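You operate a simulated robot arm through the tools that you are given. There is no shell and no other tool. Be economical: measure what you need, move in short steps, check, and stop when the job is done.

You are at the controls of a simulated robot arm. One attempt, no reset.

Task
Take the wooden block off the spare trestle and rub the tape glue off the beam.
Fine: swing the keeper lever clear first; the block goes on the corner table and the orange cloth goes back. Set down upright: wooden block. What is to be rubbed or washed off counts as gone when no trace of it is left.
Where things are to end (x, y in the base frame): wooden block within 0.06 m of [0.33, -0.63].

Only the result counts: the job must be done as asked and must still hold three seconds after the hand-in. Knocking over, shifting, dropping, spilling or breaking anything else fails it. Flat cloth is picked up by pressing the open fingertips on it (5 to 10 N) and closing them slowly along it; thin cloth reads only 2 to 8 mm in the jaws.

Robot
A 7-joint arm with a two-finger parallel gripper on a trunk, on a base that drives. Base frame: it is fixed to the floor where the robot stands at the start and does not move with it; the origin is under the middle of the robot, x ahead of it, y to its left, z up. Readings come in m, rad, newtons and seconds.
With the tool pointing down near the work surface it reaches from about 0.44 to 0.9 m from the robot's upright axis, wherever it stands. Its first joint turns from -0.297 to 2.199 rad. Places, roughly: beam adjuster knob [0.7, -0.1, 0.6]; beam lock lever [0.8, 0.1, 0.7]; corner table [0.3, -0.7, 0.8]; keeper lever [0.8, 0, 0.9]; trestle beam [0.9, 0.1, 0.7]. Payload 1.57 kg.
Tool frame: the origin (TCP) lies between the finger pads and is the grasp point; the fingertips stand 0.03 m ahead of it; z points along the fingers, y is the line along which they close. The gripper opens to 0.08 m. The fingers are 0.017 m wide and 0.012 m thick; the gripper's body (0.04 by 0.082 m) begins 0.08 m behind the TCP.
Orientation is that of the tool frame in the base frame, as a unit quaternion [w, x, y, z]. With the fingers straight down and closing along the base's y, the tool's x points along the base's -x, its y along +y and its z along -z.

Tools
- The arm moves only by the tool arm_command. Its argument "targets" is a list that holds one entry, the list of rows, each a list of 7 numbers: the turn, a rotation vector about the tool's x, y, z in units of 4 degrees (1.0 is 4 degrees), then the shift along the tool's x, y, z in units of 25 mm (1.0 is 25 mm), then the opening, from 0 (shut) to 1 (fully open). In form: [[[ax, ay, az, dx, dy, dz, fingers], ...]]. A call has 1 to 8 rows; each row shifts and turns the commanded pose from where the row before left it, along the tool's axes as they then stand. A call with a number of a shift or a turn outside -1 to 1 is refused whole. Rows are played at 5 a second. More than 0.05 m and 0.15 rad between two rows, or a gripper value outside its range, and nothing of the call is played. Where a pose cannot be reached the arm comes as near as it can. A force on the tool above 40 N (or 10 N above the force at the start of the call, whichever is more), or a blocked arm, ends the call early, and 0.2 s more pass. The fingers move at their own pace (about 0.045 m/s each) and stop on an object; they squeeze with about 35 N. The grip force told is the motor's: it shows also when the fingers shut on nothing. Time passes only in rows, and 0.2 s behind the last, so rows that do not move let the fingers close. The reply holds the time, the measured pose of the TCP, the force on the tool along the base axes, the opening and the grip force, in the units named above and with some noise, with the torque about the TCP (base axes, N m) and any sound that the robot's microphone picked up, and new pictures: "pictures" is both (left out), scene, wrist or none.
- Cameras (640 x 400 px; columns grow to the right, rows downward): "scene" is now at [0.0144, -0.2236, 1.2834]; the picture's right is [0.11, -0.99, -0.00], its down [-0.47, -0.05, -0.88] and it looks along [0.87, 0.10, -0.48] (base axes); focal length 244 px, centre (320, 200). "wrist" rides on the gripper at [0.072, -0.007, -0.122] in the tool frame; the picture's right is [0.09, 1.00, 0.00], its down [-0.84, 0.08, -0.54] and it looks along [-0.54, 0.05, 0.84] (tool axes); focal length 238 px, centre (320, 200). There is no depth. A picture from a camera that has moved, and an enlarged one, comes with that camera's place and axes in the base frame and with its lens.
- move_column(by): slides the trunk up (or, below 0, down) by that many m; the arm and the scene camera ride with it, the base frame stays. It gives what a move gives, with no picture.
- steer(legs): drives the robot by 1 to 6 legs, each [ahead, left, turn to the left] in m, m and rad, along the robot's own axes; the way and the turn of a leg run together, so that a leg with both is an arc; at most 1.5 m and 3.142 rad a leg. The arm and the cameras ride along, it lands a little off, and it stops where it bumps. It gives what a move gives, and a new picture of the scene camera.
- pan_tilt(pan, tilt): turns the head with the scene camera to pan (to the left, within 1.902 rad either way) and tilt (down, from -0.506 to 1.204), counted from straight ahead of the robot. It gives what a move gives, and a new picture of the scene camera.
- zoom(camera, box): a new picture of the part [left, top, right, bottom] of that camera's present view, enlarged. The clock stands still meanwhile.
- sign_off(): hands the job in; it is judged then, once.

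Work in short steps. Places have to be worked out from the pictures, the camera data and where the tool is seen: move nearer, look again, correct. Check each grasp and each placing, and mend what went wrong. You have 120 turns and 260 pictures in all, those below and enlarged ones among them. Open the gripper and draw the arm clear of the work before you hand the job in, unless the task says otherwise; then end with one line.

The tools are called after "Emit:" as a command line: name --argument value ..., lists and objects as JSON in quotes. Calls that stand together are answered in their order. arm_command: Moves the arm, as the interface text tells. Its arguments: {"type":"object","properties":{"targets":{"type":"array","items":{"type":"array","items":{"type":"array","items":{"type":"number"}}}},"pictures":{"type":"string","enum":["both","scene","wrist","none"]}},"required":["targets"]} The other tools are called the same way: move_column (by) slides the trunk up or down; steer (legs) drives the base; pan_tilt (pan, tilt) turns the head that bears the scene camera; zoom (camera, box) takes an enlarged picture of a part of a camera's view; sign_off () hands the job in.

At the start:

```text
clock: 0.0
eef_pos: [0.5566, 0.2101, 1.1817]
tool_rot: [-0.003, 0.003, 1.0, 0.003]
ft_force: [-0.6, -0.1, 0.2]
ft_torque: [0.02, 0.0, 0.01]
gripper_width: 0.0798
grip_force: 0.1
trunk travel left (down, up): [-0.65, 0.14]
robot x, y, heading: [0.0006, -0.0018, 0.002]
head pan, tilt: [0.108, 0.492]
```

scene: 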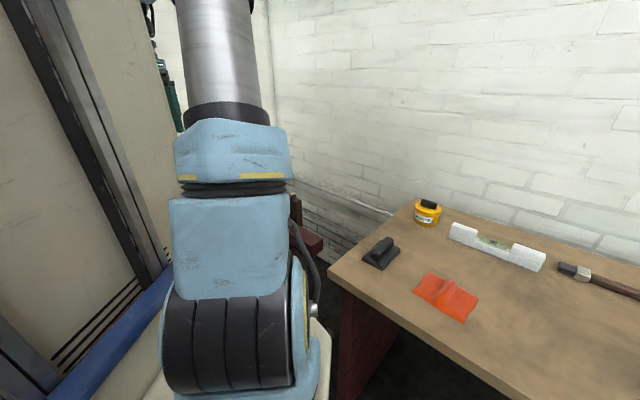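
wrist: 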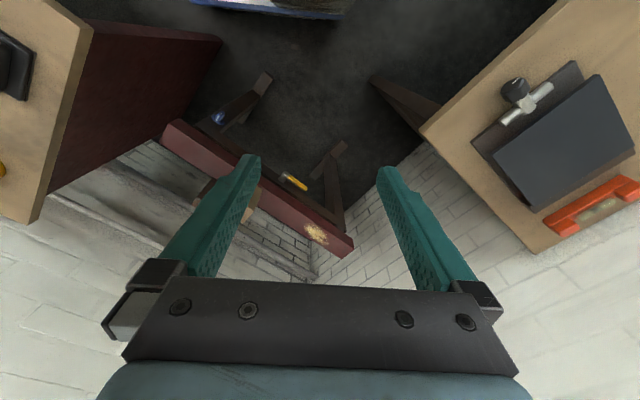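

The wrist view shows the red beam with glue and a block on/near it. I look closer with enlarged pictures.

Emit:
zoom --camera "wrist" --box '[140, 60, 380, 280]'

Emit:
zoom --camera "scene" --box '[280, 170, 640, 395]'

Emit:
pan_tilt --pan -0.6 --tilt 0.7

```text
1.82 times, centred on (260, 170) of wrist
camera zoom: at [0.4862, 0.204, 1.3045], right [-0.09, 1.0, 0.0], down [0.84, 0.07, 0.54], along [0.54, 0.05, -0.84], focal length 433 px, centre (429, 254)
```

zoom: 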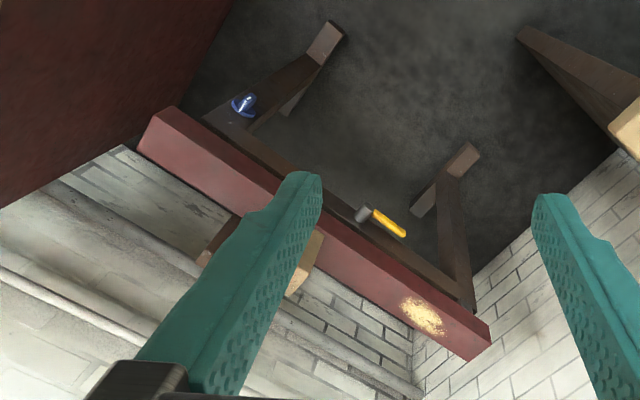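

```text
1.78 times, centred on (460, 282) of scene
camera zoom: at [0.0144, -0.2236, 1.2834], right [0.11, -0.99, 0.0], down [-0.47, -0.05, -0.88], along [0.87, 0.1, -0.48], focal length 434 px, centre (71, 53)
```

zoom: 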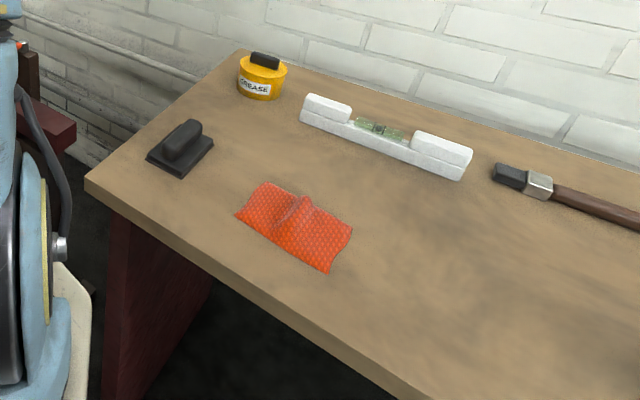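

```text
clock: 1.1
eef_pos: [0.5574, 0.2105, 1.1815]
tool_rot: [-0.002, 0.005, 1.0, 0.001]
ft_force: [-0.1, 0.3, 0.2]
ft_torque: [0.0, -0.01, 0.0]
gripper_width: 0.0797
grip_force: 0.0
trunk travel left (down, up): [-0.65, 0.14]
robot x, y, heading: [-0.0007, -0.0014, -0.003]
head pan, tilt: [-0.6, 0.7]
camera scene: at [-0.0069, -0.2809, 1.2651], right [-0.56, -0.83, 0.0], down [-0.53, 0.37, -0.76], along [0.63, -0.43, -0.65], focal length 244 px, centre (320, 200)
```

scene: 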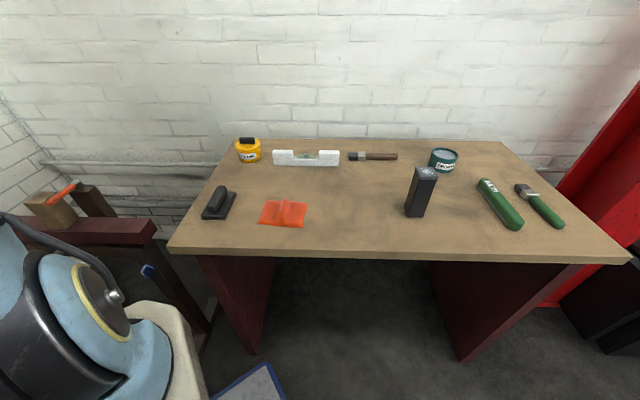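

Emit:
zoom --camera "scene" --box '[0, 140, 240, 290]'

Emit:
pan_tilt --pan -0.15 --tilt 0.75

```text
2.67 times, centred on (120, 215) of scene
camera zoom: at [-0.0069, -0.2809, 1.2651], right [-0.56, -0.83, 0.0], down [-0.53, 0.37, -0.76], along [0.63, -0.43, -0.65], focal length 651 px, centre (853, 160)
```

zoom: 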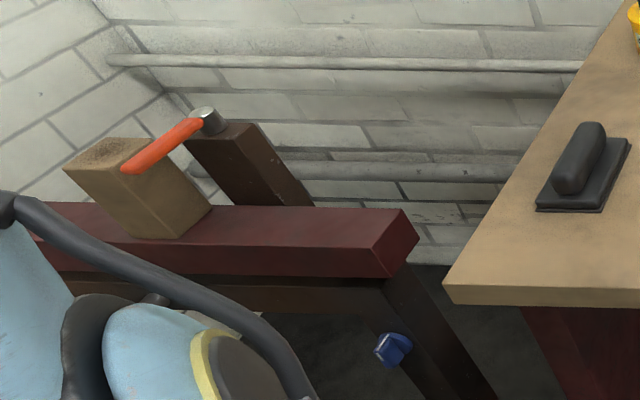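

```text
clock: 2.0
eef_pos: [0.5574, 0.2093, 1.1808]
tool_rot: [-0.002, 0.004, 1.0, 0.001]
ft_force: [0.6, 0.4, -0.7]
ft_torque: [0.0, 0.0, 0.03]
gripper_width: 0.08
grip_force: 0.1
trunk travel left (down, up): [-0.65, 0.14]
robot x, y, heading: [-0.0028, 0.0014, -0.006]
head pan, tilt: [-0.15, 0.75]
camera scene: at [0.0049, -0.2453, 1.261], right [-0.15, -0.99, 0.0], down [-0.68, 0.1, -0.73], along [0.72, -0.11, -0.68], focal length 244 px, centre (320, 200)
```

scene: 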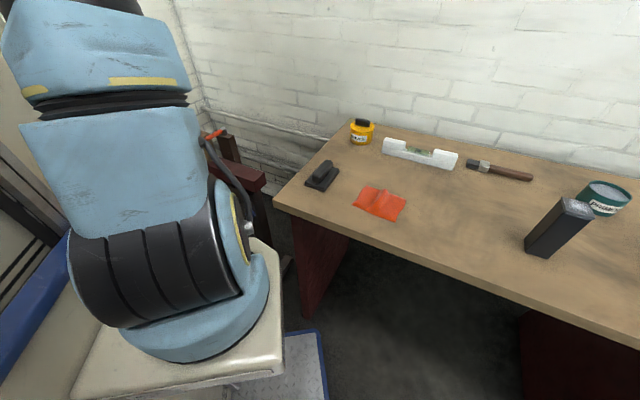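

I move the arm sideways to y≈0 to look at the keeper lever and block from above.

Emit:
arm_command --targets '[[[0, 0, 0, 0, -1, 0, 1], [0, 0, 0, 0, -1, 0, 1], [0, 0, 0, 0, -1, 0, 1], [0, 0, 0, 0, -1, 0, 1], [0, 0, 0, 0, -1, 0, 1], [0, 0, 0, 0, -1, 0, 1], [0, 0, 0, 0, -1, 0, 1], [0, 0, 0, 0, -1, 0, 1]]]' --pictures "both"

```text
clock: 3.8
eef_pos: [0.5523, 0.0151, 1.1845]
tool_rot: [-0.001, 0.003, 1.0, -0.001]
ft_force: [0.1, 0.6, -0.6]
ft_torque: [-0.02, 0.02, 0.0]
gripper_width: 0.0801
grip_force: 0.0
trunk travel left (down, up): [-0.65, 0.14]
robot x, y, heading: [0.0011, -0.0044, 0.001]
head pan, tilt: [-0.15, 0.75]
camera scene: at [0.0011, -0.2413, 1.2619], right [-0.15, -0.99, 0.0], down [-0.67, 0.1, -0.73], along [0.72, -0.11, -0.68], focal length 244 px, centre (320, 200)
camera wrist: at [0.4802, 0.009, 1.3064], right [-0.09, 1.0, 0.0], down [0.84, 0.07, 0.54], along [0.54, 0.05, -0.84], focal length 238 px, centre (320, 200)
```

scene: 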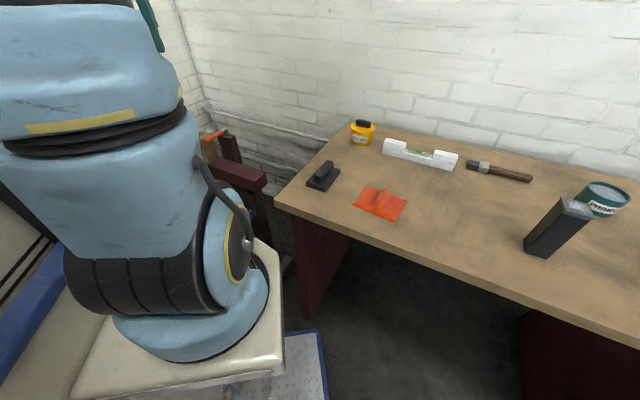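
wrist: 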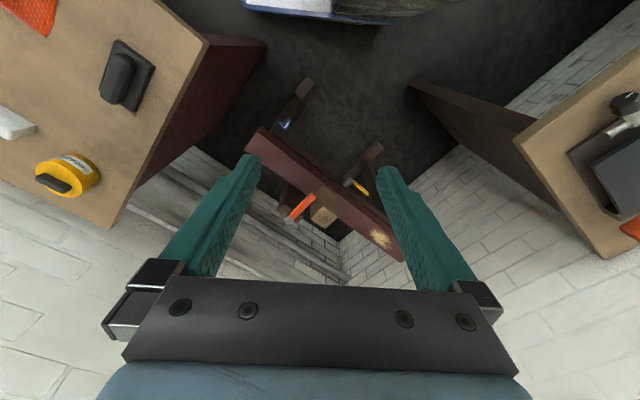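

Emit:
zoom --camera "wrist" --box '[232, 110, 424, 270]'

```text
2.50 times, centred on (328, 190) of wrist
camera zoom: at [0.4802, 0.009, 1.3064], right [-0.09, 1.0, 0.0], down [0.84, 0.07, 0.54], along [0.54, 0.05, -0.84], focal length 596 px, centre (300, 225)
```

zoom: 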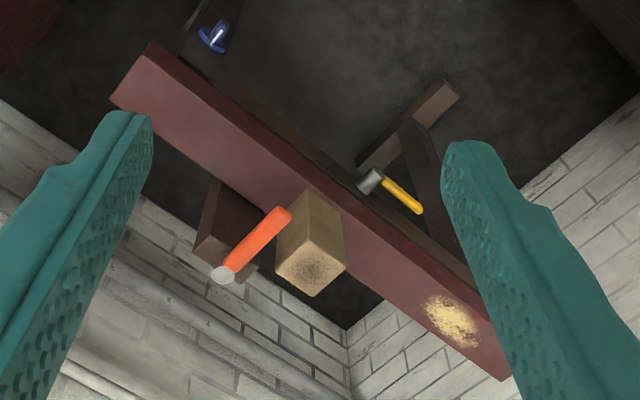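

Estimates: lever pivot ≈(0.816,-0.031,0.866), tip ≈(0.747,0.021), block ≈(0.81,0.05) top z≈0.86, beam top z≈0.745. I lower to look closer.

Emit:
arm_command --targets '[[[0, 0, 0, 0, 0, 1, 1], [0, 0, 0, 0, 0, 1, 1], [0, 0, 0, 0, 0, 1, 1], [0, 0, 0, 0, 0, 1, 1], [0, 0, 0, 0, 0, 1, 1]]]' --pictures "none"

Emit:
zoom --camera "wrist" --box '[220, 130, 440, 290]'

```text
clock: 5.0
eef_pos: [0.5499, 0.0137, 1.059]
tool_rot: [-0.001, 0.003, 1.0, 0.0]
ft_force: [-0.4, 0.8, 0.1]
ft_torque: [-0.01, -0.03, 0.01]
gripper_width: 0.0799
grip_force: 0.1
trunk travel left (down, up): [-0.65, 0.14]
robot x, y, heading: [-0.0013, 0.0012, 0.001]
head pan, tilt: [-0.15, 0.75]
```

```text
2.50 times, centred on (330, 210) of wrist
camera zoom: at [0.4795, 0.0082, 1.1811], right [-0.09, 1.0, 0.0], down [0.84, 0.07, 0.54], along [0.54, 0.05, -0.84], focal length 596 px, centre (295, 175)
```

zoom: 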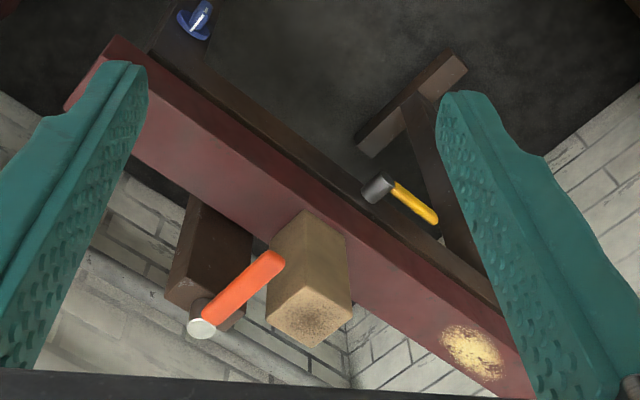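

Lever lies beside the block (gap about 3 cm), tip (0.75,0.02,0.867). I close the fingers and go over the block side of the lever, high first.

Emit:
arm_command --targets '[[[0, 0, 0, -1, 0, 0.3, 0], [0, 0, 0, -1, 0, 0.3, 0], [0, 0, 0, -1, 0, 0.3, 0], [0, 0, 0, -1, 0.2, 0.3, 0], [0, 0, 0, -1, 0.2, 0.3, 0], [0, 0, 0, -1, 0.2, 0.3, 0], [0, 0, 0, -1, 0.2, 0.3, 0], [0, 0, 0, -1, 0.2, 0.3, 0]]]' --pictures "wrist"

```text
clock: 6.8
eef_pos: [0.7511, 0.0387, 0.9987]
tool_rot: [0.0, 0.003, 1.0, -0.002]
ft_force: [0.2, -0.3, -0.3]
ft_torque: [0.0, 0.04, -0.01]
gripper_width: 0.0001
grip_force: 21.6
trunk travel left (down, up): [-0.65, 0.14]
robot x, y, heading: [-0.0003, 0.0004, 0.004]
head pan, tilt: [-0.15, 0.75]
camera wrist: at [0.68, 0.0323, 1.1214], right [-0.09, 1.0, 0.0], down [0.84, 0.07, 0.54], along [0.54, 0.05, -0.84], focal length 238 px, centre (320, 200)
```

wrist: 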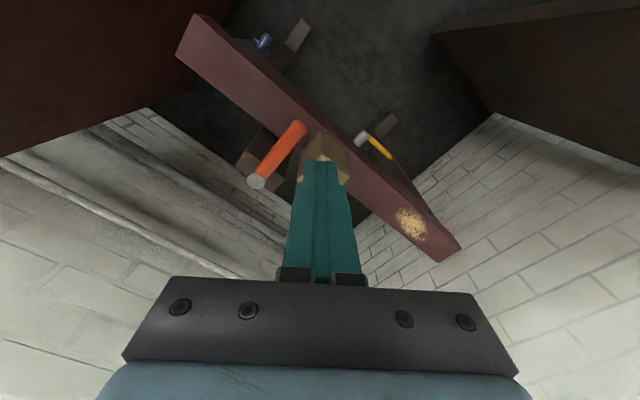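

Lever confirmed. I move to (0.787,0.045) and lower so the tips reach z≈0.863, just above the block top.

Emit:
arm_command --targets '[[[0, 0, 0, -0.72, 0.13, 0, 0], [0, 0, 0, -0.72, 0.12, 0, 0], [0, 0, 0, 0, 0, 1, 0], [0, 0, 0, 0, 0, 1, 0], [0, 0, 0, 0, 0, 1, 0], [0, 0, 0, 0, 0, 0.8, 0], [0, 0, 0, 0, 0, 0.4, 0]]]' --pictures "wrist"

```text
clock: 8.4
eef_pos: [0.7876, 0.044, 0.8936]
tool_rot: [0.0, 0.002, 1.0, -0.001]
ft_force: [-0.2, 0.5, 0.0]
ft_torque: [0.03, -0.04, 0.01]
gripper_width: 0.0001
grip_force: 21.5
trunk travel left (down, up): [-0.65, 0.14]
robot x, y, heading: [0.0066, -0.0015, -0.005]
head pan, tilt: [-0.15, 0.75]
camera wrist: at [0.7158, 0.0381, 1.0158], right [-0.09, 1.0, 0.0], down [0.84, 0.07, 0.54], along [0.54, 0.05, -0.84], focal length 238 px, centre (320, 200)
```

wrist: 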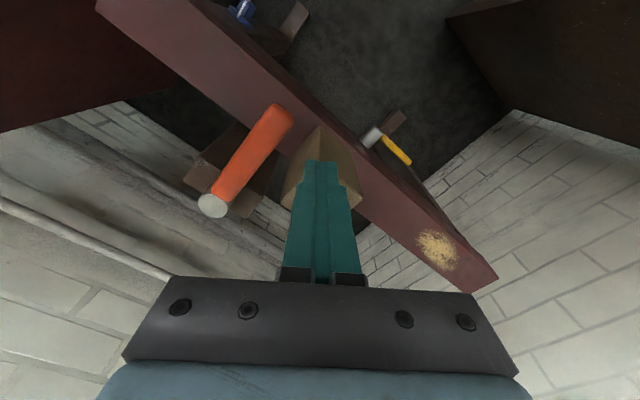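

No contact. Now I sweep the closed fingers along an arc around the pivot to push the lever away from the block.

Emit:
arm_command --targets '[[[0, 0, 0, 0.13, -0.42, 0, 0], [0, 0, 0, 0.13, -0.42, 0, 0], [0, 0, 0, 0.36, -0.38, 0, 0], [0, 0, 0, 0.36, -0.38, 0, 0], [0, 0, 0, 0.18, -0.48, 0, 0], [0, 0, 0, 0.18, -0.48, 0, 0], [0, 0, 0, 0, -0.5, 0, 0], [0, 0, 0, 0, -0.5, 0, 0]]]' --pictures "wrist"

```text
clock: 10.2
eef_pos: [0.7533, -0.0459, 0.8942]
tool_rot: [0.0, 0.004, 1.0, -0.001]
ft_force: [0.3, -0.4, -0.4]
ft_torque: [-0.03, 0.01, 0.02]
gripper_width: 0.0001
grip_force: 21.5
trunk travel left (down, up): [-0.65, 0.14]
robot x, y, heading: [0.0008, 0.0001, -0.008]
head pan, tilt: [-0.15, 0.75]
camera wrist: at [0.6823, -0.0514, 1.0155], right [-0.09, 1.0, 0.0], down [0.84, 0.07, 0.54], along [0.54, 0.04, -0.84], focal length 238 px, centre (320, 200)
```

wrist: 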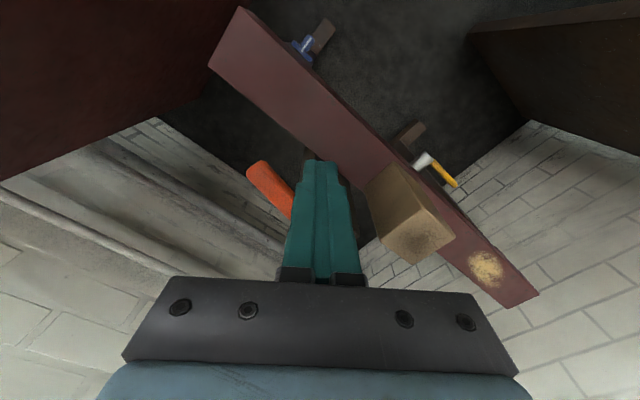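

Lever swung about 78°. I push a little further, then lift and look.

Emit:
arm_command --targets '[[[0, 0, 0, -0.21, -0.48, 0, 0], [0, 0, 0, -0.21, -0.48, 0, 0], [0, 0, 0, -0.31, -0.32, 0, 0], [0, 0, 0, -0.31, -0.32, 0, 0], [0, 0, 0, 0.4, 0.4, 0, 0], [0, 0, 0, 0.2, 0.2, -1, 0], [0, 0, 0, 0.5, 0, -1, 0], [0, 0, 0, 1, 0, -1, 0]]]' --pictures "wrist"

```text
clock: 11.1
eef_pos: [0.7685, -0.0722, 0.8919]
tool_rot: [-0.009, 0.001, 1.0, 0.003]
ft_force: [-8.4, 4.2, 6.8]
ft_torque: [-0.04, 0.14, -0.07]
gripper_width: 0.0001
grip_force: 21.9
trunk travel left (down, up): [-0.65, 0.14]
robot x, y, heading: [0.0012, -0.0041, 0.003]
head pan, tilt: [-0.15, 0.75]
stopped in row 4: the force on the tool passed its limit at 48 N (the readings are from after the stop); the commanded pose is now the measured one
camera wrist: at [0.6985, -0.0797, 1.0159], right [-0.09, 1.0, 0.01], down [0.85, 0.07, 0.53], along [0.52, 0.05, -0.85], focal length 238 px, centre (320, 200)
```

wrist: 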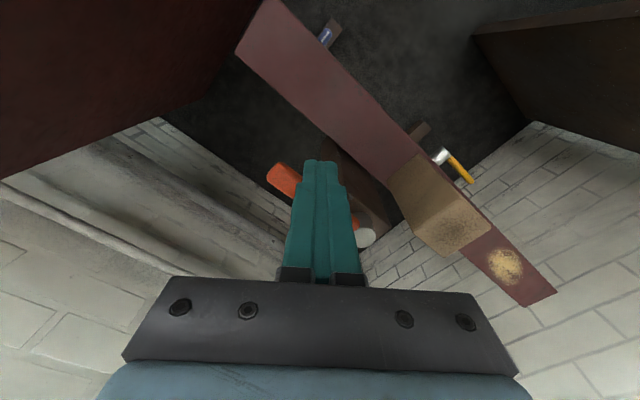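

It reached its end stop. I back off and rise to see.

Emit:
arm_command --targets '[[[0, 0, 0, 0.4, 0.4, 0, 0], [0, 0, 0, 0.4, 0.2, -1, 0], [0, 0, 0, 0.6, 0.2, -1, 0], [0, 0, 0, 1, 0.5, -1, 1], [0, 0, 0, 1, 1, -1, 1], [0, 0, 0, 1, 1, -1, 1]]]' --pictures "wrist"

Emit:
zoom --camera "wrist" --box '[220, 130, 440, 290]'

```text
clock: 12.5
eef_pos: [0.6625, 0.0076, 1.0187]
tool_rot: [-0.008, 0.001, 1.0, 0.003]
ft_force: [0.2, -0.7, 0.1]
ft_torque: [0.03, 0.02, -0.01]
gripper_width: 0.0678
grip_force: 0.1
trunk travel left (down, up): [-0.65, 0.14]
robot x, y, heading: [-0.0031, -0.0013, -0.001]
head pan, tilt: [-0.15, 0.75]
camera wrist: at [0.5924, 0.001, 1.1426], right [-0.09, 1.0, 0.01], down [0.85, 0.07, 0.53], along [0.53, 0.05, -0.85], focal length 238 px, centre (320, 200)
```

wrist: 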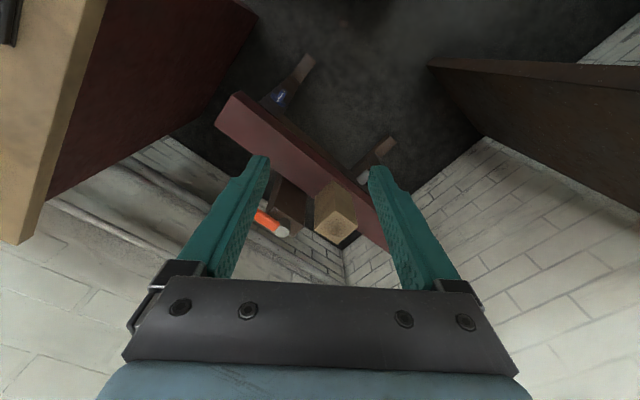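

```text
2.50 times, centred on (330, 210) of wrist
camera zoom: at [0.5924, 0.001, 1.1426], right [-0.09, 1.0, 0.01], down [0.85, 0.07, 0.53], along [0.53, 0.05, -0.85], focal length 596 px, centre (295, 175)
```

zoom: 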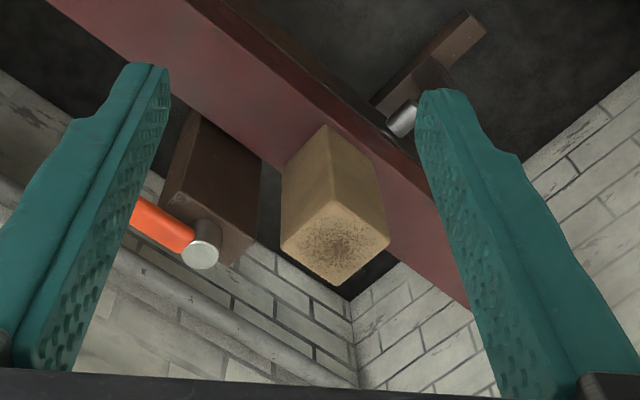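

Lever is clear at the stop. Block centre ≈(0.818,0.047), yaw ≈55°. I turn the gripper 35° to align with it, opened.

Emit:
arm_command --targets '[[[0, -0.23, 0, 0, 0, 0, 1], [0, 0, 1, 0, 0, 0, 1], [0, 0, 1, 0, 0, 0, 1], [0, 0, 1, 0, 0, 0, 1], [0, 0, 1, 0, 0, 0, 1], [0, 0, 1, 0, 0, 0, 1], [0, 0, 1, 0, 0, 0, 1], [0, 0, 1, 0, 0, 0, 1]]]' --pictures "none"

Emit:
arm_command --targets '[[[0, 0, 0.9, 0, 0, 0, 1], [0, 0, 0.85, -1, 0, 0, 1], [0, 0, 0, -1, 0.5, 0, 1], [0, 0, 0, -1, 0.5, 0, 1]]]' --pictures "wrist"

```text
clock: 14.3
eef_pos: [0.6619, 0.0074, 1.0195]
tool_rot: [-0.002, 0.244, 0.97, 0.002]
ft_force: [-0.3, -0.2, 0.0]
ft_torque: [0.01, 0.0, -0.02]
gripper_width: 0.0797
grip_force: 0.1
trunk travel left (down, up): [-0.65, 0.14]
robot x, y, heading: [-0.0013, -0.0012, 0.001]
head pan, tilt: [-0.15, 0.75]
```

```text
clock: 15.3
eef_pos: [0.7379, -0.0142, 1.0191]
tool_rot: [-0.001, 0.302, 0.953, 0.002]
ft_force: [-0.6, -0.1, 0.7]
ft_torque: [-0.02, -0.02, -0.01]
gripper_width: 0.0802
grip_force: 0.0
trunk travel left (down, up): [-0.65, 0.14]
robot x, y, heading: [0.0018, -0.0029, 0.001]
head pan, tilt: [-0.15, 0.75]
camera wrist: at [0.6761, 0.0222, 1.1422], right [0.5, 0.87, 0.0], down [0.73, -0.42, 0.54], along [0.47, -0.27, -0.84], focal length 238 px, centre (320, 200)
```

wrist: 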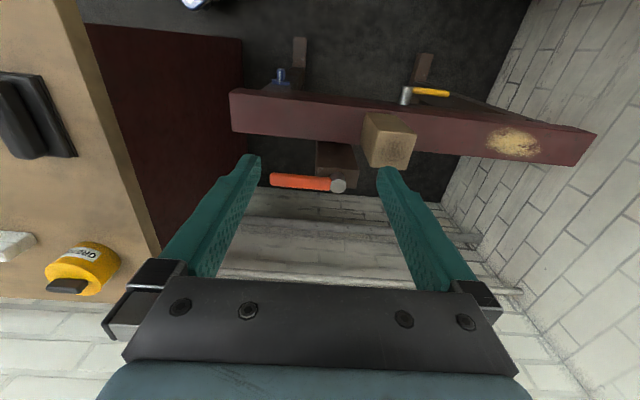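

Emit:
zoom --camera "wrist" --box '[310, 80, 470, 200]'

```text
3.33 times, centred on (390, 140) of wrist
camera zoom: at [0.6761, 0.0222, 1.1422], right [0.5, 0.87, 0.0], down [0.73, -0.42, 0.54], along [0.47, -0.27, -0.84], focal length 794 px, centre (87, 400)
```

zoom: 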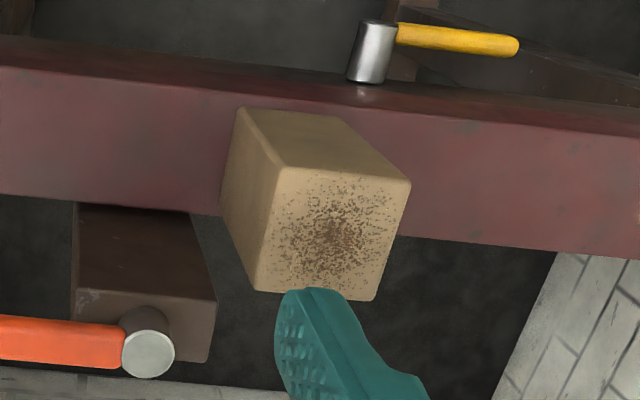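

Block centre (0.8165,0.0465), yaw 54.5°, aligned. Move over it, then descend.

Emit:
arm_command --targets '[[[0, 0, 0, -0.3, 0.95, 0, 1], [0, 0, 0, -0.3, 0.95, 0, 1], [0, 0, 0, -0.3, 0.94, 0, 1], [0, 0, 0, -0.28, 0.94, 0, 1], [0, 0, 0, 0, 0, 1, 1], [0, 0, 0, 0, 0, 1, 1], [0, 0, 0, 0, 0, 1, 1], [0, 0, 0, 0, 0, 1, 1]]]' --pictures "wrist"

```text
clock: 17.1
eef_pos: [0.816, 0.046, 0.9178]
tool_rot: [0.0, 0.302, 0.953, 0.002]
ft_force: [-0.1, 0.7, 0.0]
ft_torque: [-0.01, -0.05, 0.04]
gripper_width: 0.0799
grip_force: 0.1
trunk travel left (down, up): [-0.65, 0.14]
robot x, y, heading: [-0.0006, 0.0026, 0.0]
head pan, tilt: [-0.15, 0.75]
camera wrist: at [0.7536, 0.0822, 1.0416], right [0.5, 0.87, 0.0], down [0.73, -0.42, 0.54], along [0.47, -0.27, -0.84], focal length 238 px, centre (320, 200)
```

wrist: 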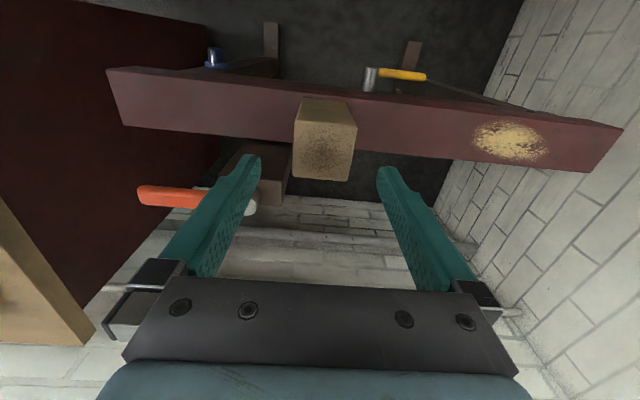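

Aligned over the block. Descend to TCP z≈0.822 and grip.

Emit:
arm_command --targets '[[[0, 0, 0, 0, 0, 1, 1], [0, 0, 0, 0, 0, 1, 1], [0, 0, 0, 0, 0, 1, 1], [0, 0, 0, 0, 0, 0.8, 1], [0, 0, 0, 0, 0, 0, 0], [0, 0, 0, 0, 0, 0, 0], [0, 0, 0, 0, 0, 0, 0]]]' --pictures "wrist"

```text
clock: 18.7
eef_pos: [0.8155, 0.0466, 0.8242]
tool_rot: [-0.001, 0.302, 0.953, 0.003]
ft_force: [-0.4, 0.2, 0.1]
ft_torque: [-0.02, 0.03, 0.03]
gripper_width: 0.05
grip_force: 22.8
trunk travel left (down, up): [-0.65, 0.14]
robot x, y, heading: [-0.0009, -0.0012, 0.003]
head pan, tilt: [-0.15, 0.75]
camera wrist: at [0.754, 0.083, 0.9468], right [0.5, 0.87, 0.0], down [0.73, -0.42, 0.54], along [0.47, -0.27, -0.84], focal length 238 px, centre (320, 200)
```

wrist: 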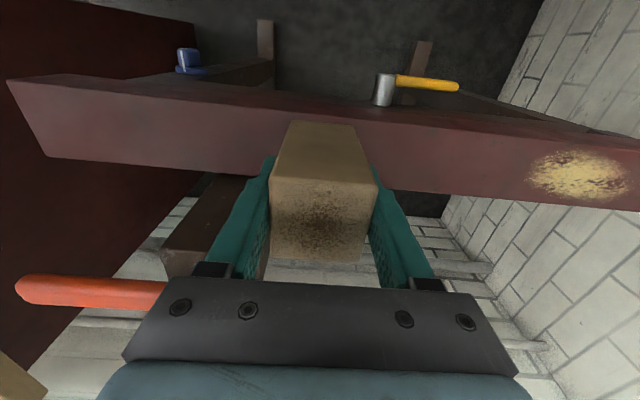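

Gripped at 5 cm width. Lift straight up.

Emit:
arm_command --targets '[[[0, 0, 0, 0, 0, -0.5, 0], [0, 0, 0, 0, 0, -0.5, 0], [0, 0, 0, 0, 0, -1, 0], [0, 0, 0, 0, 0, -1, 0], [0, 0, 0, 0, 0, -1, 0], [0, 0, 0, 0, 0, -1, 0], [0, 0, 0, 0, 0, -1, 0], [0, 0, 0, 0, 0, -1, 0]]]' --pictures "wrist"

```text
clock: 20.5
eef_pos: [0.8149, 0.0455, 0.9989]
tool_rot: [-0.001, 0.302, 0.953, 0.003]
ft_force: [0.9, 1.1, -2.5]
ft_torque: [-0.03, 0.01, -0.03]
gripper_width: 0.0497
grip_force: 35.2
trunk travel left (down, up): [-0.65, 0.14]
robot x, y, heading: [-0.0004, 0.0017, -0.006]
head pan, tilt: [-0.15, 0.75]
camera wrist: at [0.7536, 0.0821, 1.1212], right [0.5, 0.87, 0.0], down [0.73, -0.42, 0.54], along [0.47, -0.27, -0.84], focal length 238 px, centre (320, 200)
```

wrist: 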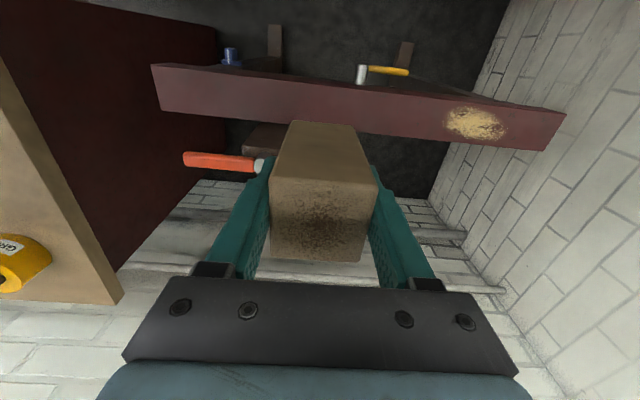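

Block is held (about 0.27 kg). I retract and raise it before turning the robot right toward the table.

Emit:
arm_command --targets '[[[0, 0, 0, 0.04, -0.5, -1, 0], [0, 0, 0, 0.04, -0.95, -1, 0], [0, 0, 0, 0.04, -0.95, -1, 0], [0, 0, 0, 0.04, -0.97, -1, 0], [0, 0, 0, 0.04, -0.97, -0.5, 0], [0, 0, 0, 0.04, -0.97, -0.5, 0], [0, 0, 0, 0.04, -0.97, 0, 0], [0, 0, 0, 0.04, -0.97, 0, 0]]]' --pictures "none"

Emit:
steer --legs '[[0, 0, -0.95]]'

```text
clock: 22.3
eef_pos: [0.7066, -0.0972, 1.1226]
tool_rot: [0.0, 0.302, 0.953, 0.002]
ft_force: [0.0, 0.5, -1.5]
ft_torque: [-0.02, -0.01, 0.02]
gripper_width: 0.0498
grip_force: 35.1
trunk travel left (down, up): [-0.65, 0.14]
robot x, y, heading: [-0.0008, -0.0017, -0.001]
head pan, tilt: [-0.15, 0.75]
```

```text
clock: 25.1
eef_pos: [0.3364, -0.6288, 1.1233]
tool_rot: [0.001, 0.701, 0.713, 0.002]
ft_force: [-0.7, 0.3, -1.5]
ft_torque: [0.0, -0.02, 0.04]
gripper_width: 0.0497
grip_force: 35.2
trunk travel left (down, up): [-0.65, 0.14]
robot x, y, heading: [0.0017, -0.0022, -0.944]
head pan, tilt: [-0.15, 0.75]
camera scene: at [-0.196, -0.1436, 1.2618], right [-0.89, -0.46, 0.0], down [-0.32, 0.6, -0.73], along [0.34, -0.65, -0.68], focal length 244 px, centre (320, 200)
```

scene: 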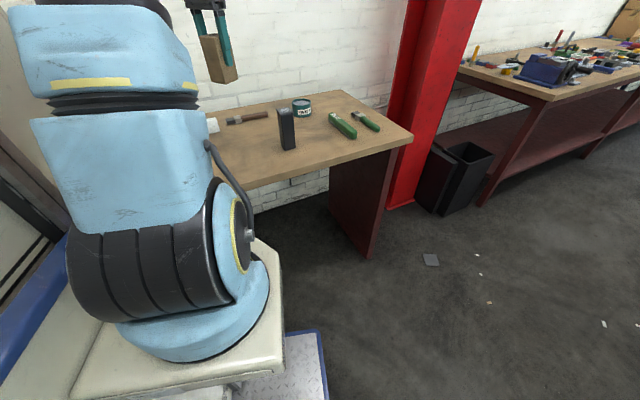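

TCP stands over the target. Look with the wrist camera at the table below.

Emit:
arm_command --targets '[[[0, 0, 0, 0, 0, 1, 0], [0, 0, 0, 0, 0, 1, 0]]]' --pictures "wrist"

```text
clock: 25.7
eef_pos: [0.3358, -0.6266, 1.0743]
tool_rot: [0.0, 0.701, 0.713, 0.003]
ft_force: [0.1, 0.6, -2.7]
ft_torque: [-0.01, -0.03, 0.0]
gripper_width: 0.0496
grip_force: 34.3
trunk travel left (down, up): [-0.65, 0.14]
robot x, y, heading: [-0.0014, -0.0039, -0.942]
head pan, tilt: [-0.15, 0.75]
camera wrist: at [0.3292, -0.5551, 1.196], right [0.99, 0.11, 0.0], down [0.09, -0.84, 0.54], along [0.06, -0.54, -0.84], focal length 238 px, centre (320, 200)
```

wrist: 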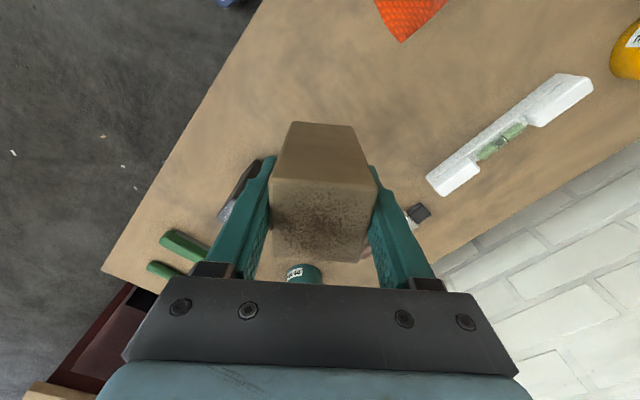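

Spot is clear of other items. Descend toward the table, to TCP z≈0.90 first.

Emit:
arm_command --targets '[[[0, 0, 0, 0, 0, 1, 0], [0, 0, 0, 0, 0, 1, 0], [0, 0, 0, 0, 0, 1, 0], [0, 0, 0, 0, 0, 1, 0], [0, 0, 0, 0, 0, 1, 0], [0, 0, 0, 0, 0, 1, 0], [0, 0, 0, 0, 0, 0.6, 0], [0, 0, 0, 0, 0, 0.4, 0]]]' --pictures "wrist"

```text
clock: 27.5
eef_pos: [0.3376, -0.627, 0.8986]
tool_rot: [0.0, 0.701, 0.713, 0.002]
ft_force: [-0.2, -0.1, -1.3]
ft_torque: [0.05, 0.03, 0.0]
gripper_width: 0.0496
grip_force: 35.3
trunk travel left (down, up): [-0.65, 0.14]
robot x, y, heading: [0.0006, -0.0004, -0.942]
head pan, tilt: [-0.15, 0.75]
camera wrist: at [0.3296, -0.5547, 1.0212], right [0.99, 0.11, 0.0], down [0.09, -0.84, 0.54], along [0.06, -0.54, -0.84], focal length 238 px, centre (320, 200)
```

wrist: 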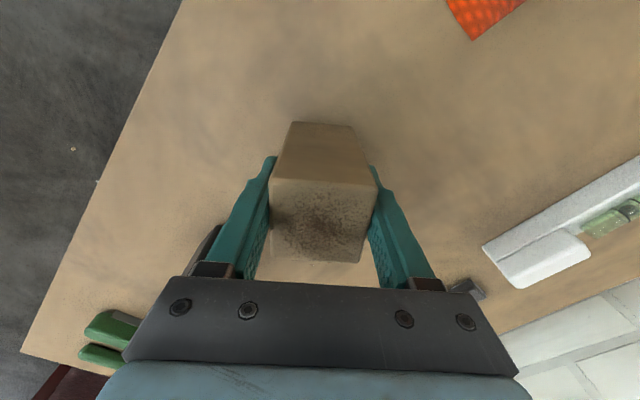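

Emit:
arm_command --targets '[[[0, 0, 0, 0, 0, 0.2, 0], [0, 0, 0, 0, 0, 0.2, 0], [0, 0, 0, 0, 0, 0.1, 0], [0, 0, 0, 0, 0, 0.1, 0]]]' --pictures "none"

```text
clock: 28.5
eef_pos: [0.339, -0.6267, 0.8858]
tool_rot: [0.003, 0.7, 0.714, 0.002]
ft_force: [-3.9, 0.9, 34.5]
ft_torque: [-0.03, 1.08, -0.03]
gripper_width: 0.0497
grip_force: 35.6
trunk travel left (down, up): [-0.65, 0.14]
robot x, y, heading: [-0.0028, 0.0051, -0.943]
head pan, tilt: [-0.15, 0.75]
```

Contact with the table. Ease off a little, then open.

Emit:
arm_command --targets '[[[0, 0, 0, 0, 0, -0.08, 0], [0, 0, 0, 0, 0, 0, 0]]]' --pictures "none"

```text
clock: 29.1
eef_pos: [0.3392, -0.6273, 0.8858]
tool_rot: [0.001, 0.701, 0.714, 0.002]
ft_force: [0.7, -4.5, 22.7]
ft_torque: [-0.76, 0.33, 0.13]
gripper_width: 0.0497
grip_force: 34.8
trunk travel left (down, up): [-0.65, 0.14]
robot x, y, heading: [-0.0044, 0.0013, -0.94]
head pan, tilt: [-0.15, 0.75]
```

Emit:
arm_command --targets '[[[0, 0, 0, 0, 0, -0.1, 0], [0, 0, 0, 0, 0, 0, 0]]]' --pictures "none"

```text
clock: 29.7
eef_pos: [0.3385, -0.626, 0.8857]
tool_rot: [-0.002, 0.701, 0.713, 0.003]
ft_force: [1.4, -0.2, 2.7]
ft_torque: [-0.17, -0.11, 0.04]
gripper_width: 0.0497
grip_force: 35.0
trunk travel left (down, up): [-0.65, 0.14]
robot x, y, heading: [0.0004, -0.0001, -0.94]
head pan, tilt: [-0.15, 0.75]
```

Almost unloaded and still touching. Now I open slowly and then rise straight up.

Emit:
arm_command --targets '[[[0, 0, 0, 0, 0, 0, 0.7], [0, 0, 0, 0, 0, 0, 1], [0, 0, 0, 0, 0, 0, 1], [0, 0, 0, 0, 0, -1, 1], [0, 0, 0, 0, 0, -1, 1], [0, 0, 0, 0, 0, -1, 1], [0, 0, 0, 0, 0, -1, 1], [0, 0, 0, 0, 0, -1, 1]]]' --pictures "wrist"

```text
clock: 31.5
eef_pos: [0.3382, -0.6267, 1.0125]
tool_rot: [0.0, 0.701, 0.713, 0.002]
ft_force: [0.5, -0.7, -1.0]
ft_torque: [0.03, 0.01, 0.01]
gripper_width: 0.0798
grip_force: 0.1
trunk travel left (down, up): [-0.65, 0.14]
robot x, y, heading: [0.0024, 0.0006, -0.938]
head pan, tilt: [-0.15, 0.75]
camera wrist: at [0.3299, -0.5549, 1.1353], right [0.99, 0.11, 0.0], down [0.09, -0.84, 0.54], along [0.06, -0.54, -0.84], focal length 238 px, centre (320, 200)
```

wrist: 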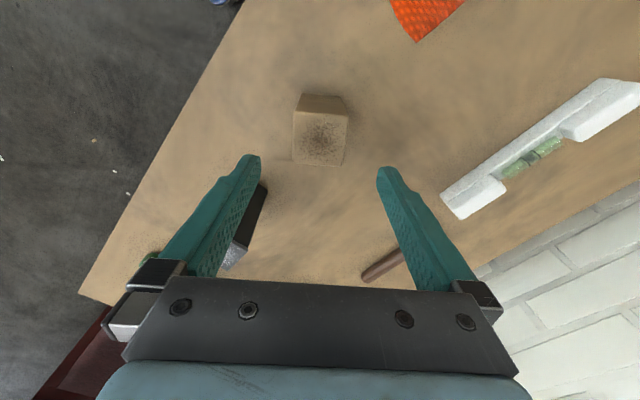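

Block stands upright near (0.338,-0.627). Now move toward the cloth to view it.

Emit:
arm_command --targets '[[[0, 0, 0, 1, 0.55, -0.3, 1], [0, 0, 0, 1, 0.55, -0.3, 1], [0, 0, 0, 1, 0.55, -0.3, 1], [0, 0, 0, 1, 0.55, -0.3, 1], [0, 0, 0, 1, 0.55, 0, 1], [0, 0, 0, 1, 0.55, 0, 1], [0, 0, 0, 1, 0.55, 0, 1]]]' --pictures "both"

```text
clock: 33.1
eef_pos: [0.4304, -0.4504, 1.0443]
tool_rot: [0.0, 0.701, 0.713, 0.002]
ft_force: [0.5, 0.4, 0.0]
ft_torque: [0.03, -0.01, 0.02]
gripper_width: 0.0799
grip_force: 0.0
trunk travel left (down, up): [-0.65, 0.14]
robot x, y, heading: [0.0017, -0.0006, -0.942]
head pan, tilt: [-0.15, 0.75]
camera scene: at [-0.1961, -0.1437, 1.2618], right [-0.89, -0.46, 0.0], down [-0.32, 0.6, -0.73], along [0.34, -0.65, -0.68], focal length 244 px, centre (320, 200)
camera wrist: at [0.4228, -0.3786, 1.1664], right [0.99, 0.11, 0.0], down [0.09, -0.84, 0.54], along [0.06, -0.54, -0.84], focal length 238 px, centre (320, 200)
```

scene: 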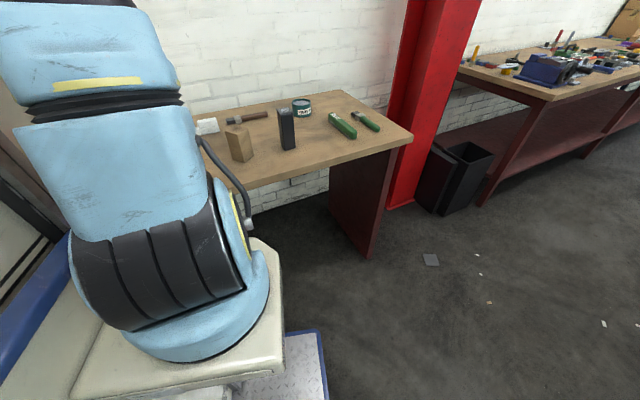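
wrist: 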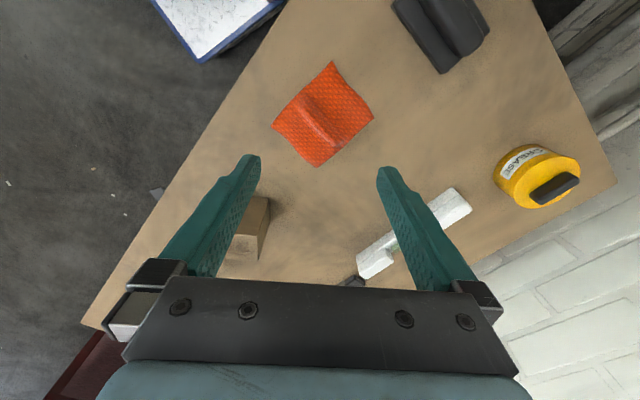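

Emit:
zoom --camera "wrist" --box '[250, 45, 410, 185]'

```text
2.86 times, centred on (330, 115) of wrist
camera zoom: at [0.4228, -0.3786, 1.1664], right [0.99, 0.11, 0.0], down [0.09, -0.84, 0.54], along [0.06, -0.54, -0.84], focal length 681 px, centre (291, 443)
```

zoom: 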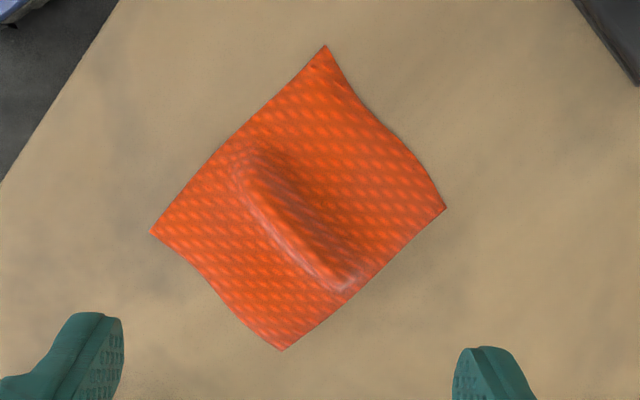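

Cloth centre ≈(0.438,-0.471) with a ridge running at -44°. I turn the gripper so it closes across the ridge (45° counter-clockwise).

Emit:
arm_command --targets '[[[0, 0, -1, 0, 0, 0, 1], [0, 0, -1, 0, 0, 0, 1], [0, 0, -1, 0, 0, 0, 1], [0, 0, -1, 0, 0, 0, 1], [0, 0, -1, 0, 0, 0, 1], [0, 0, -1, 0, 0, 0, 1], [0, 0, -1, 0, 0, 0, 1], [0, 0, -1, 0, 0, 0, 1]]]' --pictures "none"

Emit:
arm_command --targets '[[[0, 0, -1, 0, 0, 0, 1], [0, 0, -1, 0, 0, 0, 1], [0, 0, -1, 0, 0, 0, 1], [0, 0, -0.2, 1, 0, 0, 1], [0, 0, 0, 1, 0, 0, 1], [0, 0, 0, 0, 0, 0, 1]]]' --pictures "wrist"

```text
clock: 34.9
eef_pos: [0.4312, -0.4509, 1.0445]
tool_rot: [0.001, 0.476, 0.879, 0.003]
ft_force: [0.2, -0.7, 0.1]
ft_torque: [0.03, -0.01, -0.02]
gripper_width: 0.08
grip_force: 0.0
trunk travel left (down, up): [-0.65, 0.14]
robot x, y, heading: [-0.0007, 0.0028, -0.937]
head pan, tilt: [-0.15, 0.75]
```

```text
clock: 36.3
eef_pos: [0.3936, -0.4173, 1.0433]
tool_rot: [0.001, 0.376, 0.927, 0.003]
ft_force: [0.4, -0.2, 0.2]
ft_torque: [-0.02, 0.01, 0.0]
gripper_width: 0.08
grip_force: 0.0
trunk travel left (down, up): [-0.65, 0.14]
robot x, y, heading: [0.0022, 0.002, -0.938]
head pan, tilt: [-0.15, 0.75]
camera wrist: at [0.3387, -0.371, 1.1661], right [0.63, 0.78, 0.0], down [0.65, -0.53, 0.54], along [0.42, -0.34, -0.84], focal length 238 px, centre (320, 200)
```

wrist: 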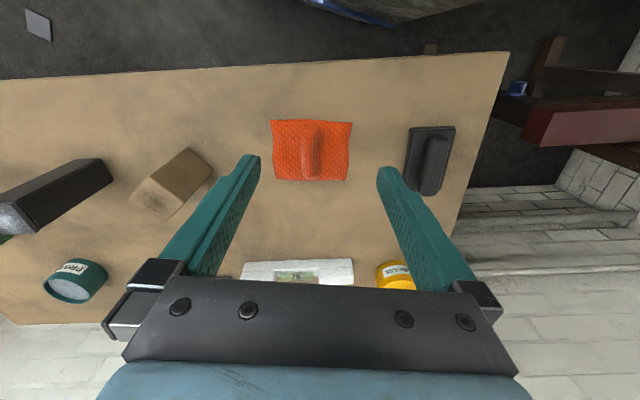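

Ridge midpoint ≈(0.4385,-0.468), gripper aligned. Move above and descend to TCP z≈0.86.

Emit:
arm_command --targets '[[[0, 0, 0, -0.9, -0.07, 0.5, 0.8], [0, 0, 0, -0.9, -0.07, 1, 0.8], [0, 0, 0, -0.91, -0.06, 1, 0.8], [0, 0, 0, 0, 0, 1, 0.8], [0, 0, 0, 0, 0, 1, 0.8], [0, 0, 0, 0, 0, 1, 0.8], [0, 0, 0, 0, 0, 1, 0.8], [0, 0, 0, 0, 0, 0.8, 0.8]]]' --pictures "wrist"

```text
clock: 38.1
eef_pos: [0.4403, -0.4658, 0.862]
tool_rot: [0.001, 0.377, 0.926, 0.002]
ft_force: [0.3, 0.2, 0.2]
ft_torque: [-0.03, 0.05, 0.0]
gripper_width: 0.0643
grip_force: 0.1
trunk travel left (down, up): [-0.65, 0.14]
robot x, y, heading: [0.003, -0.001, -0.941]
head pan, tilt: [-0.15, 0.75]
camera wrist: at [0.3842, -0.4205, 0.9843], right [0.63, 0.78, 0.0], down [0.65, -0.53, 0.54], along [0.42, -0.34, -0.84], focal length 238 px, centre (320, 200)
```

wrist: 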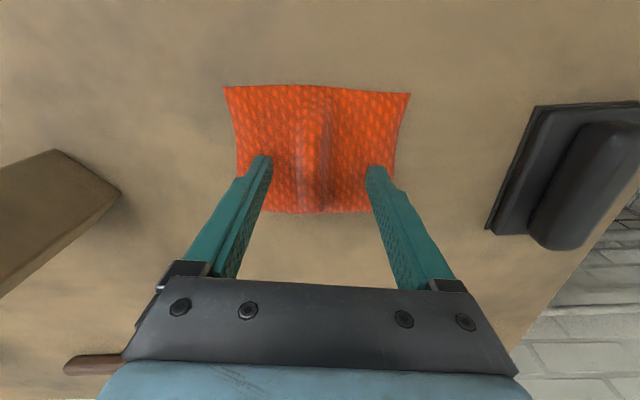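

Well aligned. Descend slowly to press the tips on the cloth.

Emit:
arm_command --targets '[[[0, 0, 0, 0, 0, 0.4, 0.8], [0, 0, 0, 0, 0, 0.3, 0.8], [0, 0, 0, 0, 0, 0.15, 0.8], [0, 0, 0, 0, 0, 0.1, 0.8]]]' --pictures "none"

```text
clock: 38.6
eef_pos: [0.4404, -0.4655, 0.8549]
tool_rot: [0.003, 0.376, 0.927, 0.0]
ft_force: [-10.5, 6.9, 28.2]
ft_torque: [-0.11, 0.65, -0.07]
gripper_width: 0.064
grip_force: 0.1
trunk travel left (down, up): [-0.65, 0.14]
robot x, y, heading: [-0.0008, 0.0022, -0.938]
head pan, tilt: [-0.15, 0.75]
stopped in row 2: the force on the tool passed its limit at 56 N (the readings are from after the stop); the commanded pose is now the measured one
```

Contact at TCP 0.855 (table ≈0.82). Back off a bit to reach a light press.

Emit:
arm_command --targets '[[[0, 0, 0, 0, 0, -0.06, 0.8], [0, 0, 0, 0, 0, 0, 0.8]]]' --pictures "none"

```text
clock: 39.2
eef_pos: [0.4406, -0.466, 0.8552]
tool_rot: [0.003, 0.376, 0.926, 0.001]
ft_force: [-5.8, 4.9, 20.8]
ft_torque: [-0.14, 0.53, -0.11]
gripper_width: 0.064
grip_force: 0.0
trunk travel left (down, up): [-0.65, 0.14]
robot x, y, heading: [-0.001, -0.0003, -0.947]
head pan, tilt: [-0.15, 0.75]
```

Emit:
arm_command --targets '[[[0, 0, 0, 0, 0, -0.08, 0.8], [0, 0, 0, 0, 0, 0, 0.8]]]' --pictures "none"

```text
clock: 39.8
eef_pos: [0.4416, -0.4653, 0.8565]
tool_rot: [0.003, 0.376, 0.926, 0.001]
ft_force: [-0.3, 0.1, 0.6]
ft_torque: [0.03, -0.02, -0.01]
gripper_width: 0.064
grip_force: 0.0
trunk travel left (down, up): [-0.65, 0.14]
robot x, y, heading: [0.0006, -0.0032, -0.935]
head pan, tilt: [-0.15, 0.75]
```

Emit:
arm_command --targets '[[[0, 0, 0, 0, 0, 0.035, 0.8], [0, 0, 0, 0, 0, 0, 0.8]]]' --pictures "none"

```text
clock: 40.4
eef_pos: [0.4409, -0.4668, 0.8561]
tool_rot: [0.003, 0.377, 0.926, 0.001]
ft_force: [0.7, -0.8, 1.3]
ft_torque: [-0.03, 0.04, 0.04]
gripper_width: 0.0639
grip_force: 0.1
trunk travel left (down, up): [-0.65, 0.14]
robot x, y, heading: [-0.0009, 0.0021, -0.941]
head pan, tilt: [-0.15, 0.75]
```

Emit:
arm_command --targets '[[[0, 0, 0, 0, 0, 0.03, 0.8], [0, 0, 0, 0, 0, 0, 0.8]]]' --pictures "none"

```text
clock: 41.0
eef_pos: [0.441, -0.4669, 0.855]
tool_rot: [0.003, 0.376, 0.927, 0.0]
ft_force: [0.2, -1.1, 9.7]
ft_torque: [-0.25, 0.2, -0.01]
gripper_width: 0.0643
grip_force: 0.1
trunk travel left (down, up): [-0.65, 0.14]
robot x, y, heading: [-0.0003, 0.0041, -0.941]
head pan, tilt: [-0.15, 0.75]
```

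9.7 N press. Now close slowly along the cloth.

Emit:
arm_command --targets '[[[0, 0, 0, 0, 0, 0, 0.7], [0, 0, 0, 0, 0, 0, 0.6], [0, 0, 0, 0, 0, 0, 0.5], [0, 0, 0, 0, 0, 0, 0.4], [0, 0, 0, 0, 0, 0, 0.3], [0, 0, 0, 0, 0, 0, 0.2], [0, 0, 0, 0, 0, 0, 0.1], [0, 0, 0, 0, 0, 0, 0]]]' --pictures "wrist"

```text
clock: 42.8
eef_pos: [0.4426, -0.4657, 0.8556]
tool_rot: [0.004, 0.376, 0.927, 0.002]
ft_force: [-0.5, -1.2, 17.2]
ft_torque: [-0.55, 0.61, 0.07]
gripper_width: 0.033
grip_force: 19.2
trunk travel left (down, up): [-0.65, 0.14]
robot x, y, heading: [-0.0036, -0.006, -0.937]
head pan, tilt: [-0.15, 0.75]
camera wrist: at [0.3854, -0.4203, 0.9779], right [0.63, 0.78, 0.0], down [0.65, -0.53, 0.55], along [0.43, -0.34, -0.84], focal length 238 px, centre (320, 200)
```

wrist: 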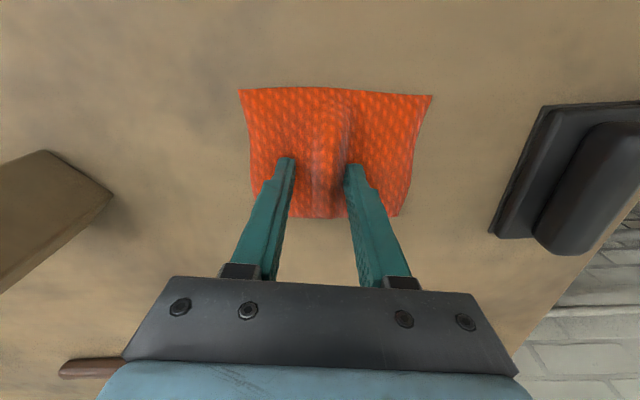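

Still at 33 mm; give it more time to close.

Emit:
arm_command --targets '[[[0, 0, 0, 0, 0, 0, 0], [0, 0, 0, 0, 0, 0, 0], [0, 0, 0, 0, 0, 0, 0]]]' --pictures "wrist"

```text
clock: 43.6
eef_pos: [0.443, -0.4655, 0.8559]
tool_rot: [0.004, 0.376, 0.927, 0.001]
ft_force: [6.0, 5.2, 18.5]
ft_torque: [0.06, 0.0, -0.15]
gripper_width: 0.0152
grip_force: 30.9
trunk travel left (down, up): [-0.65, 0.14]
robot x, y, heading: [-0.0002, -0.0001, -0.944]
head pan, tilt: [-0.15, 0.75]
camera wrist: at [0.3857, -0.4198, 0.9779], right [0.63, 0.78, 0.0], down [0.65, -0.53, 0.55], along [0.43, -0.34, -0.84], focal length 238 px, centre (320, 200)
```

wrist: 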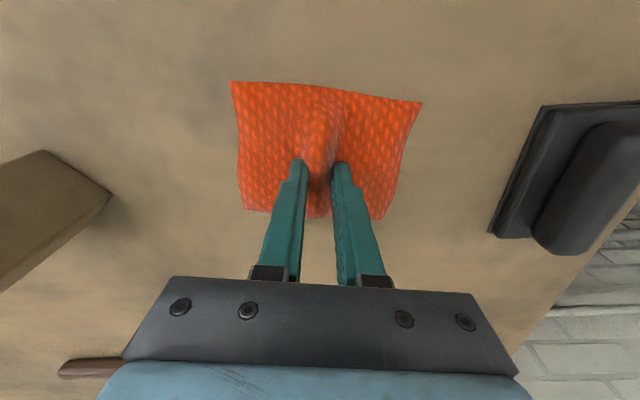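

Closing onto a growing fold. Continue.

Emit:
arm_command --targets '[[[0, 0, 0, 0, 0, 0, 0], [0, 0, 0, 0, 0, 0, 0], [0, 0, 0, 0, 0, 0, 0], [0, 0, 0, 0, 0, 0, 0]]]' --pictures "wrist"

```text
clock: 44.6
eef_pos: [0.4422, -0.4653, 0.8564]
tool_rot: [0.004, 0.376, 0.927, 0.001]
ft_force: [6.0, 6.7, 19.1]
ft_torque: [0.04, -0.05, -0.06]
gripper_width: 0.015
grip_force: 31.2
trunk travel left (down, up): [-0.65, 0.14]
robot x, y, heading: [-0.0019, -0.0006, -0.945]
head pan, tilt: [-0.15, 0.75]
camera wrist: at [0.3852, -0.4203, 0.9779], right [0.63, 0.78, 0.0], down [0.65, -0.53, 0.55], along [0.43, -0.34, -0.84], focal length 238 px, centre (320, 200)
```

wrist: 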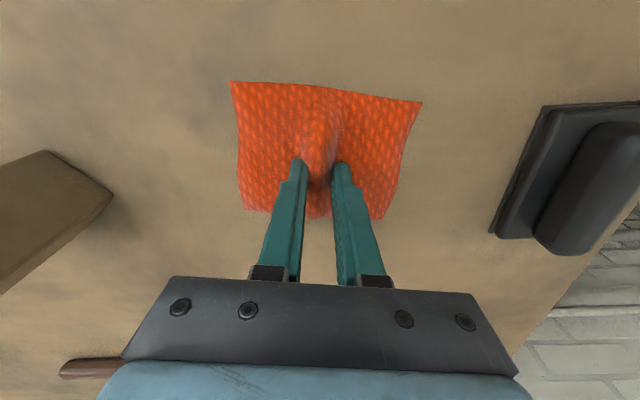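

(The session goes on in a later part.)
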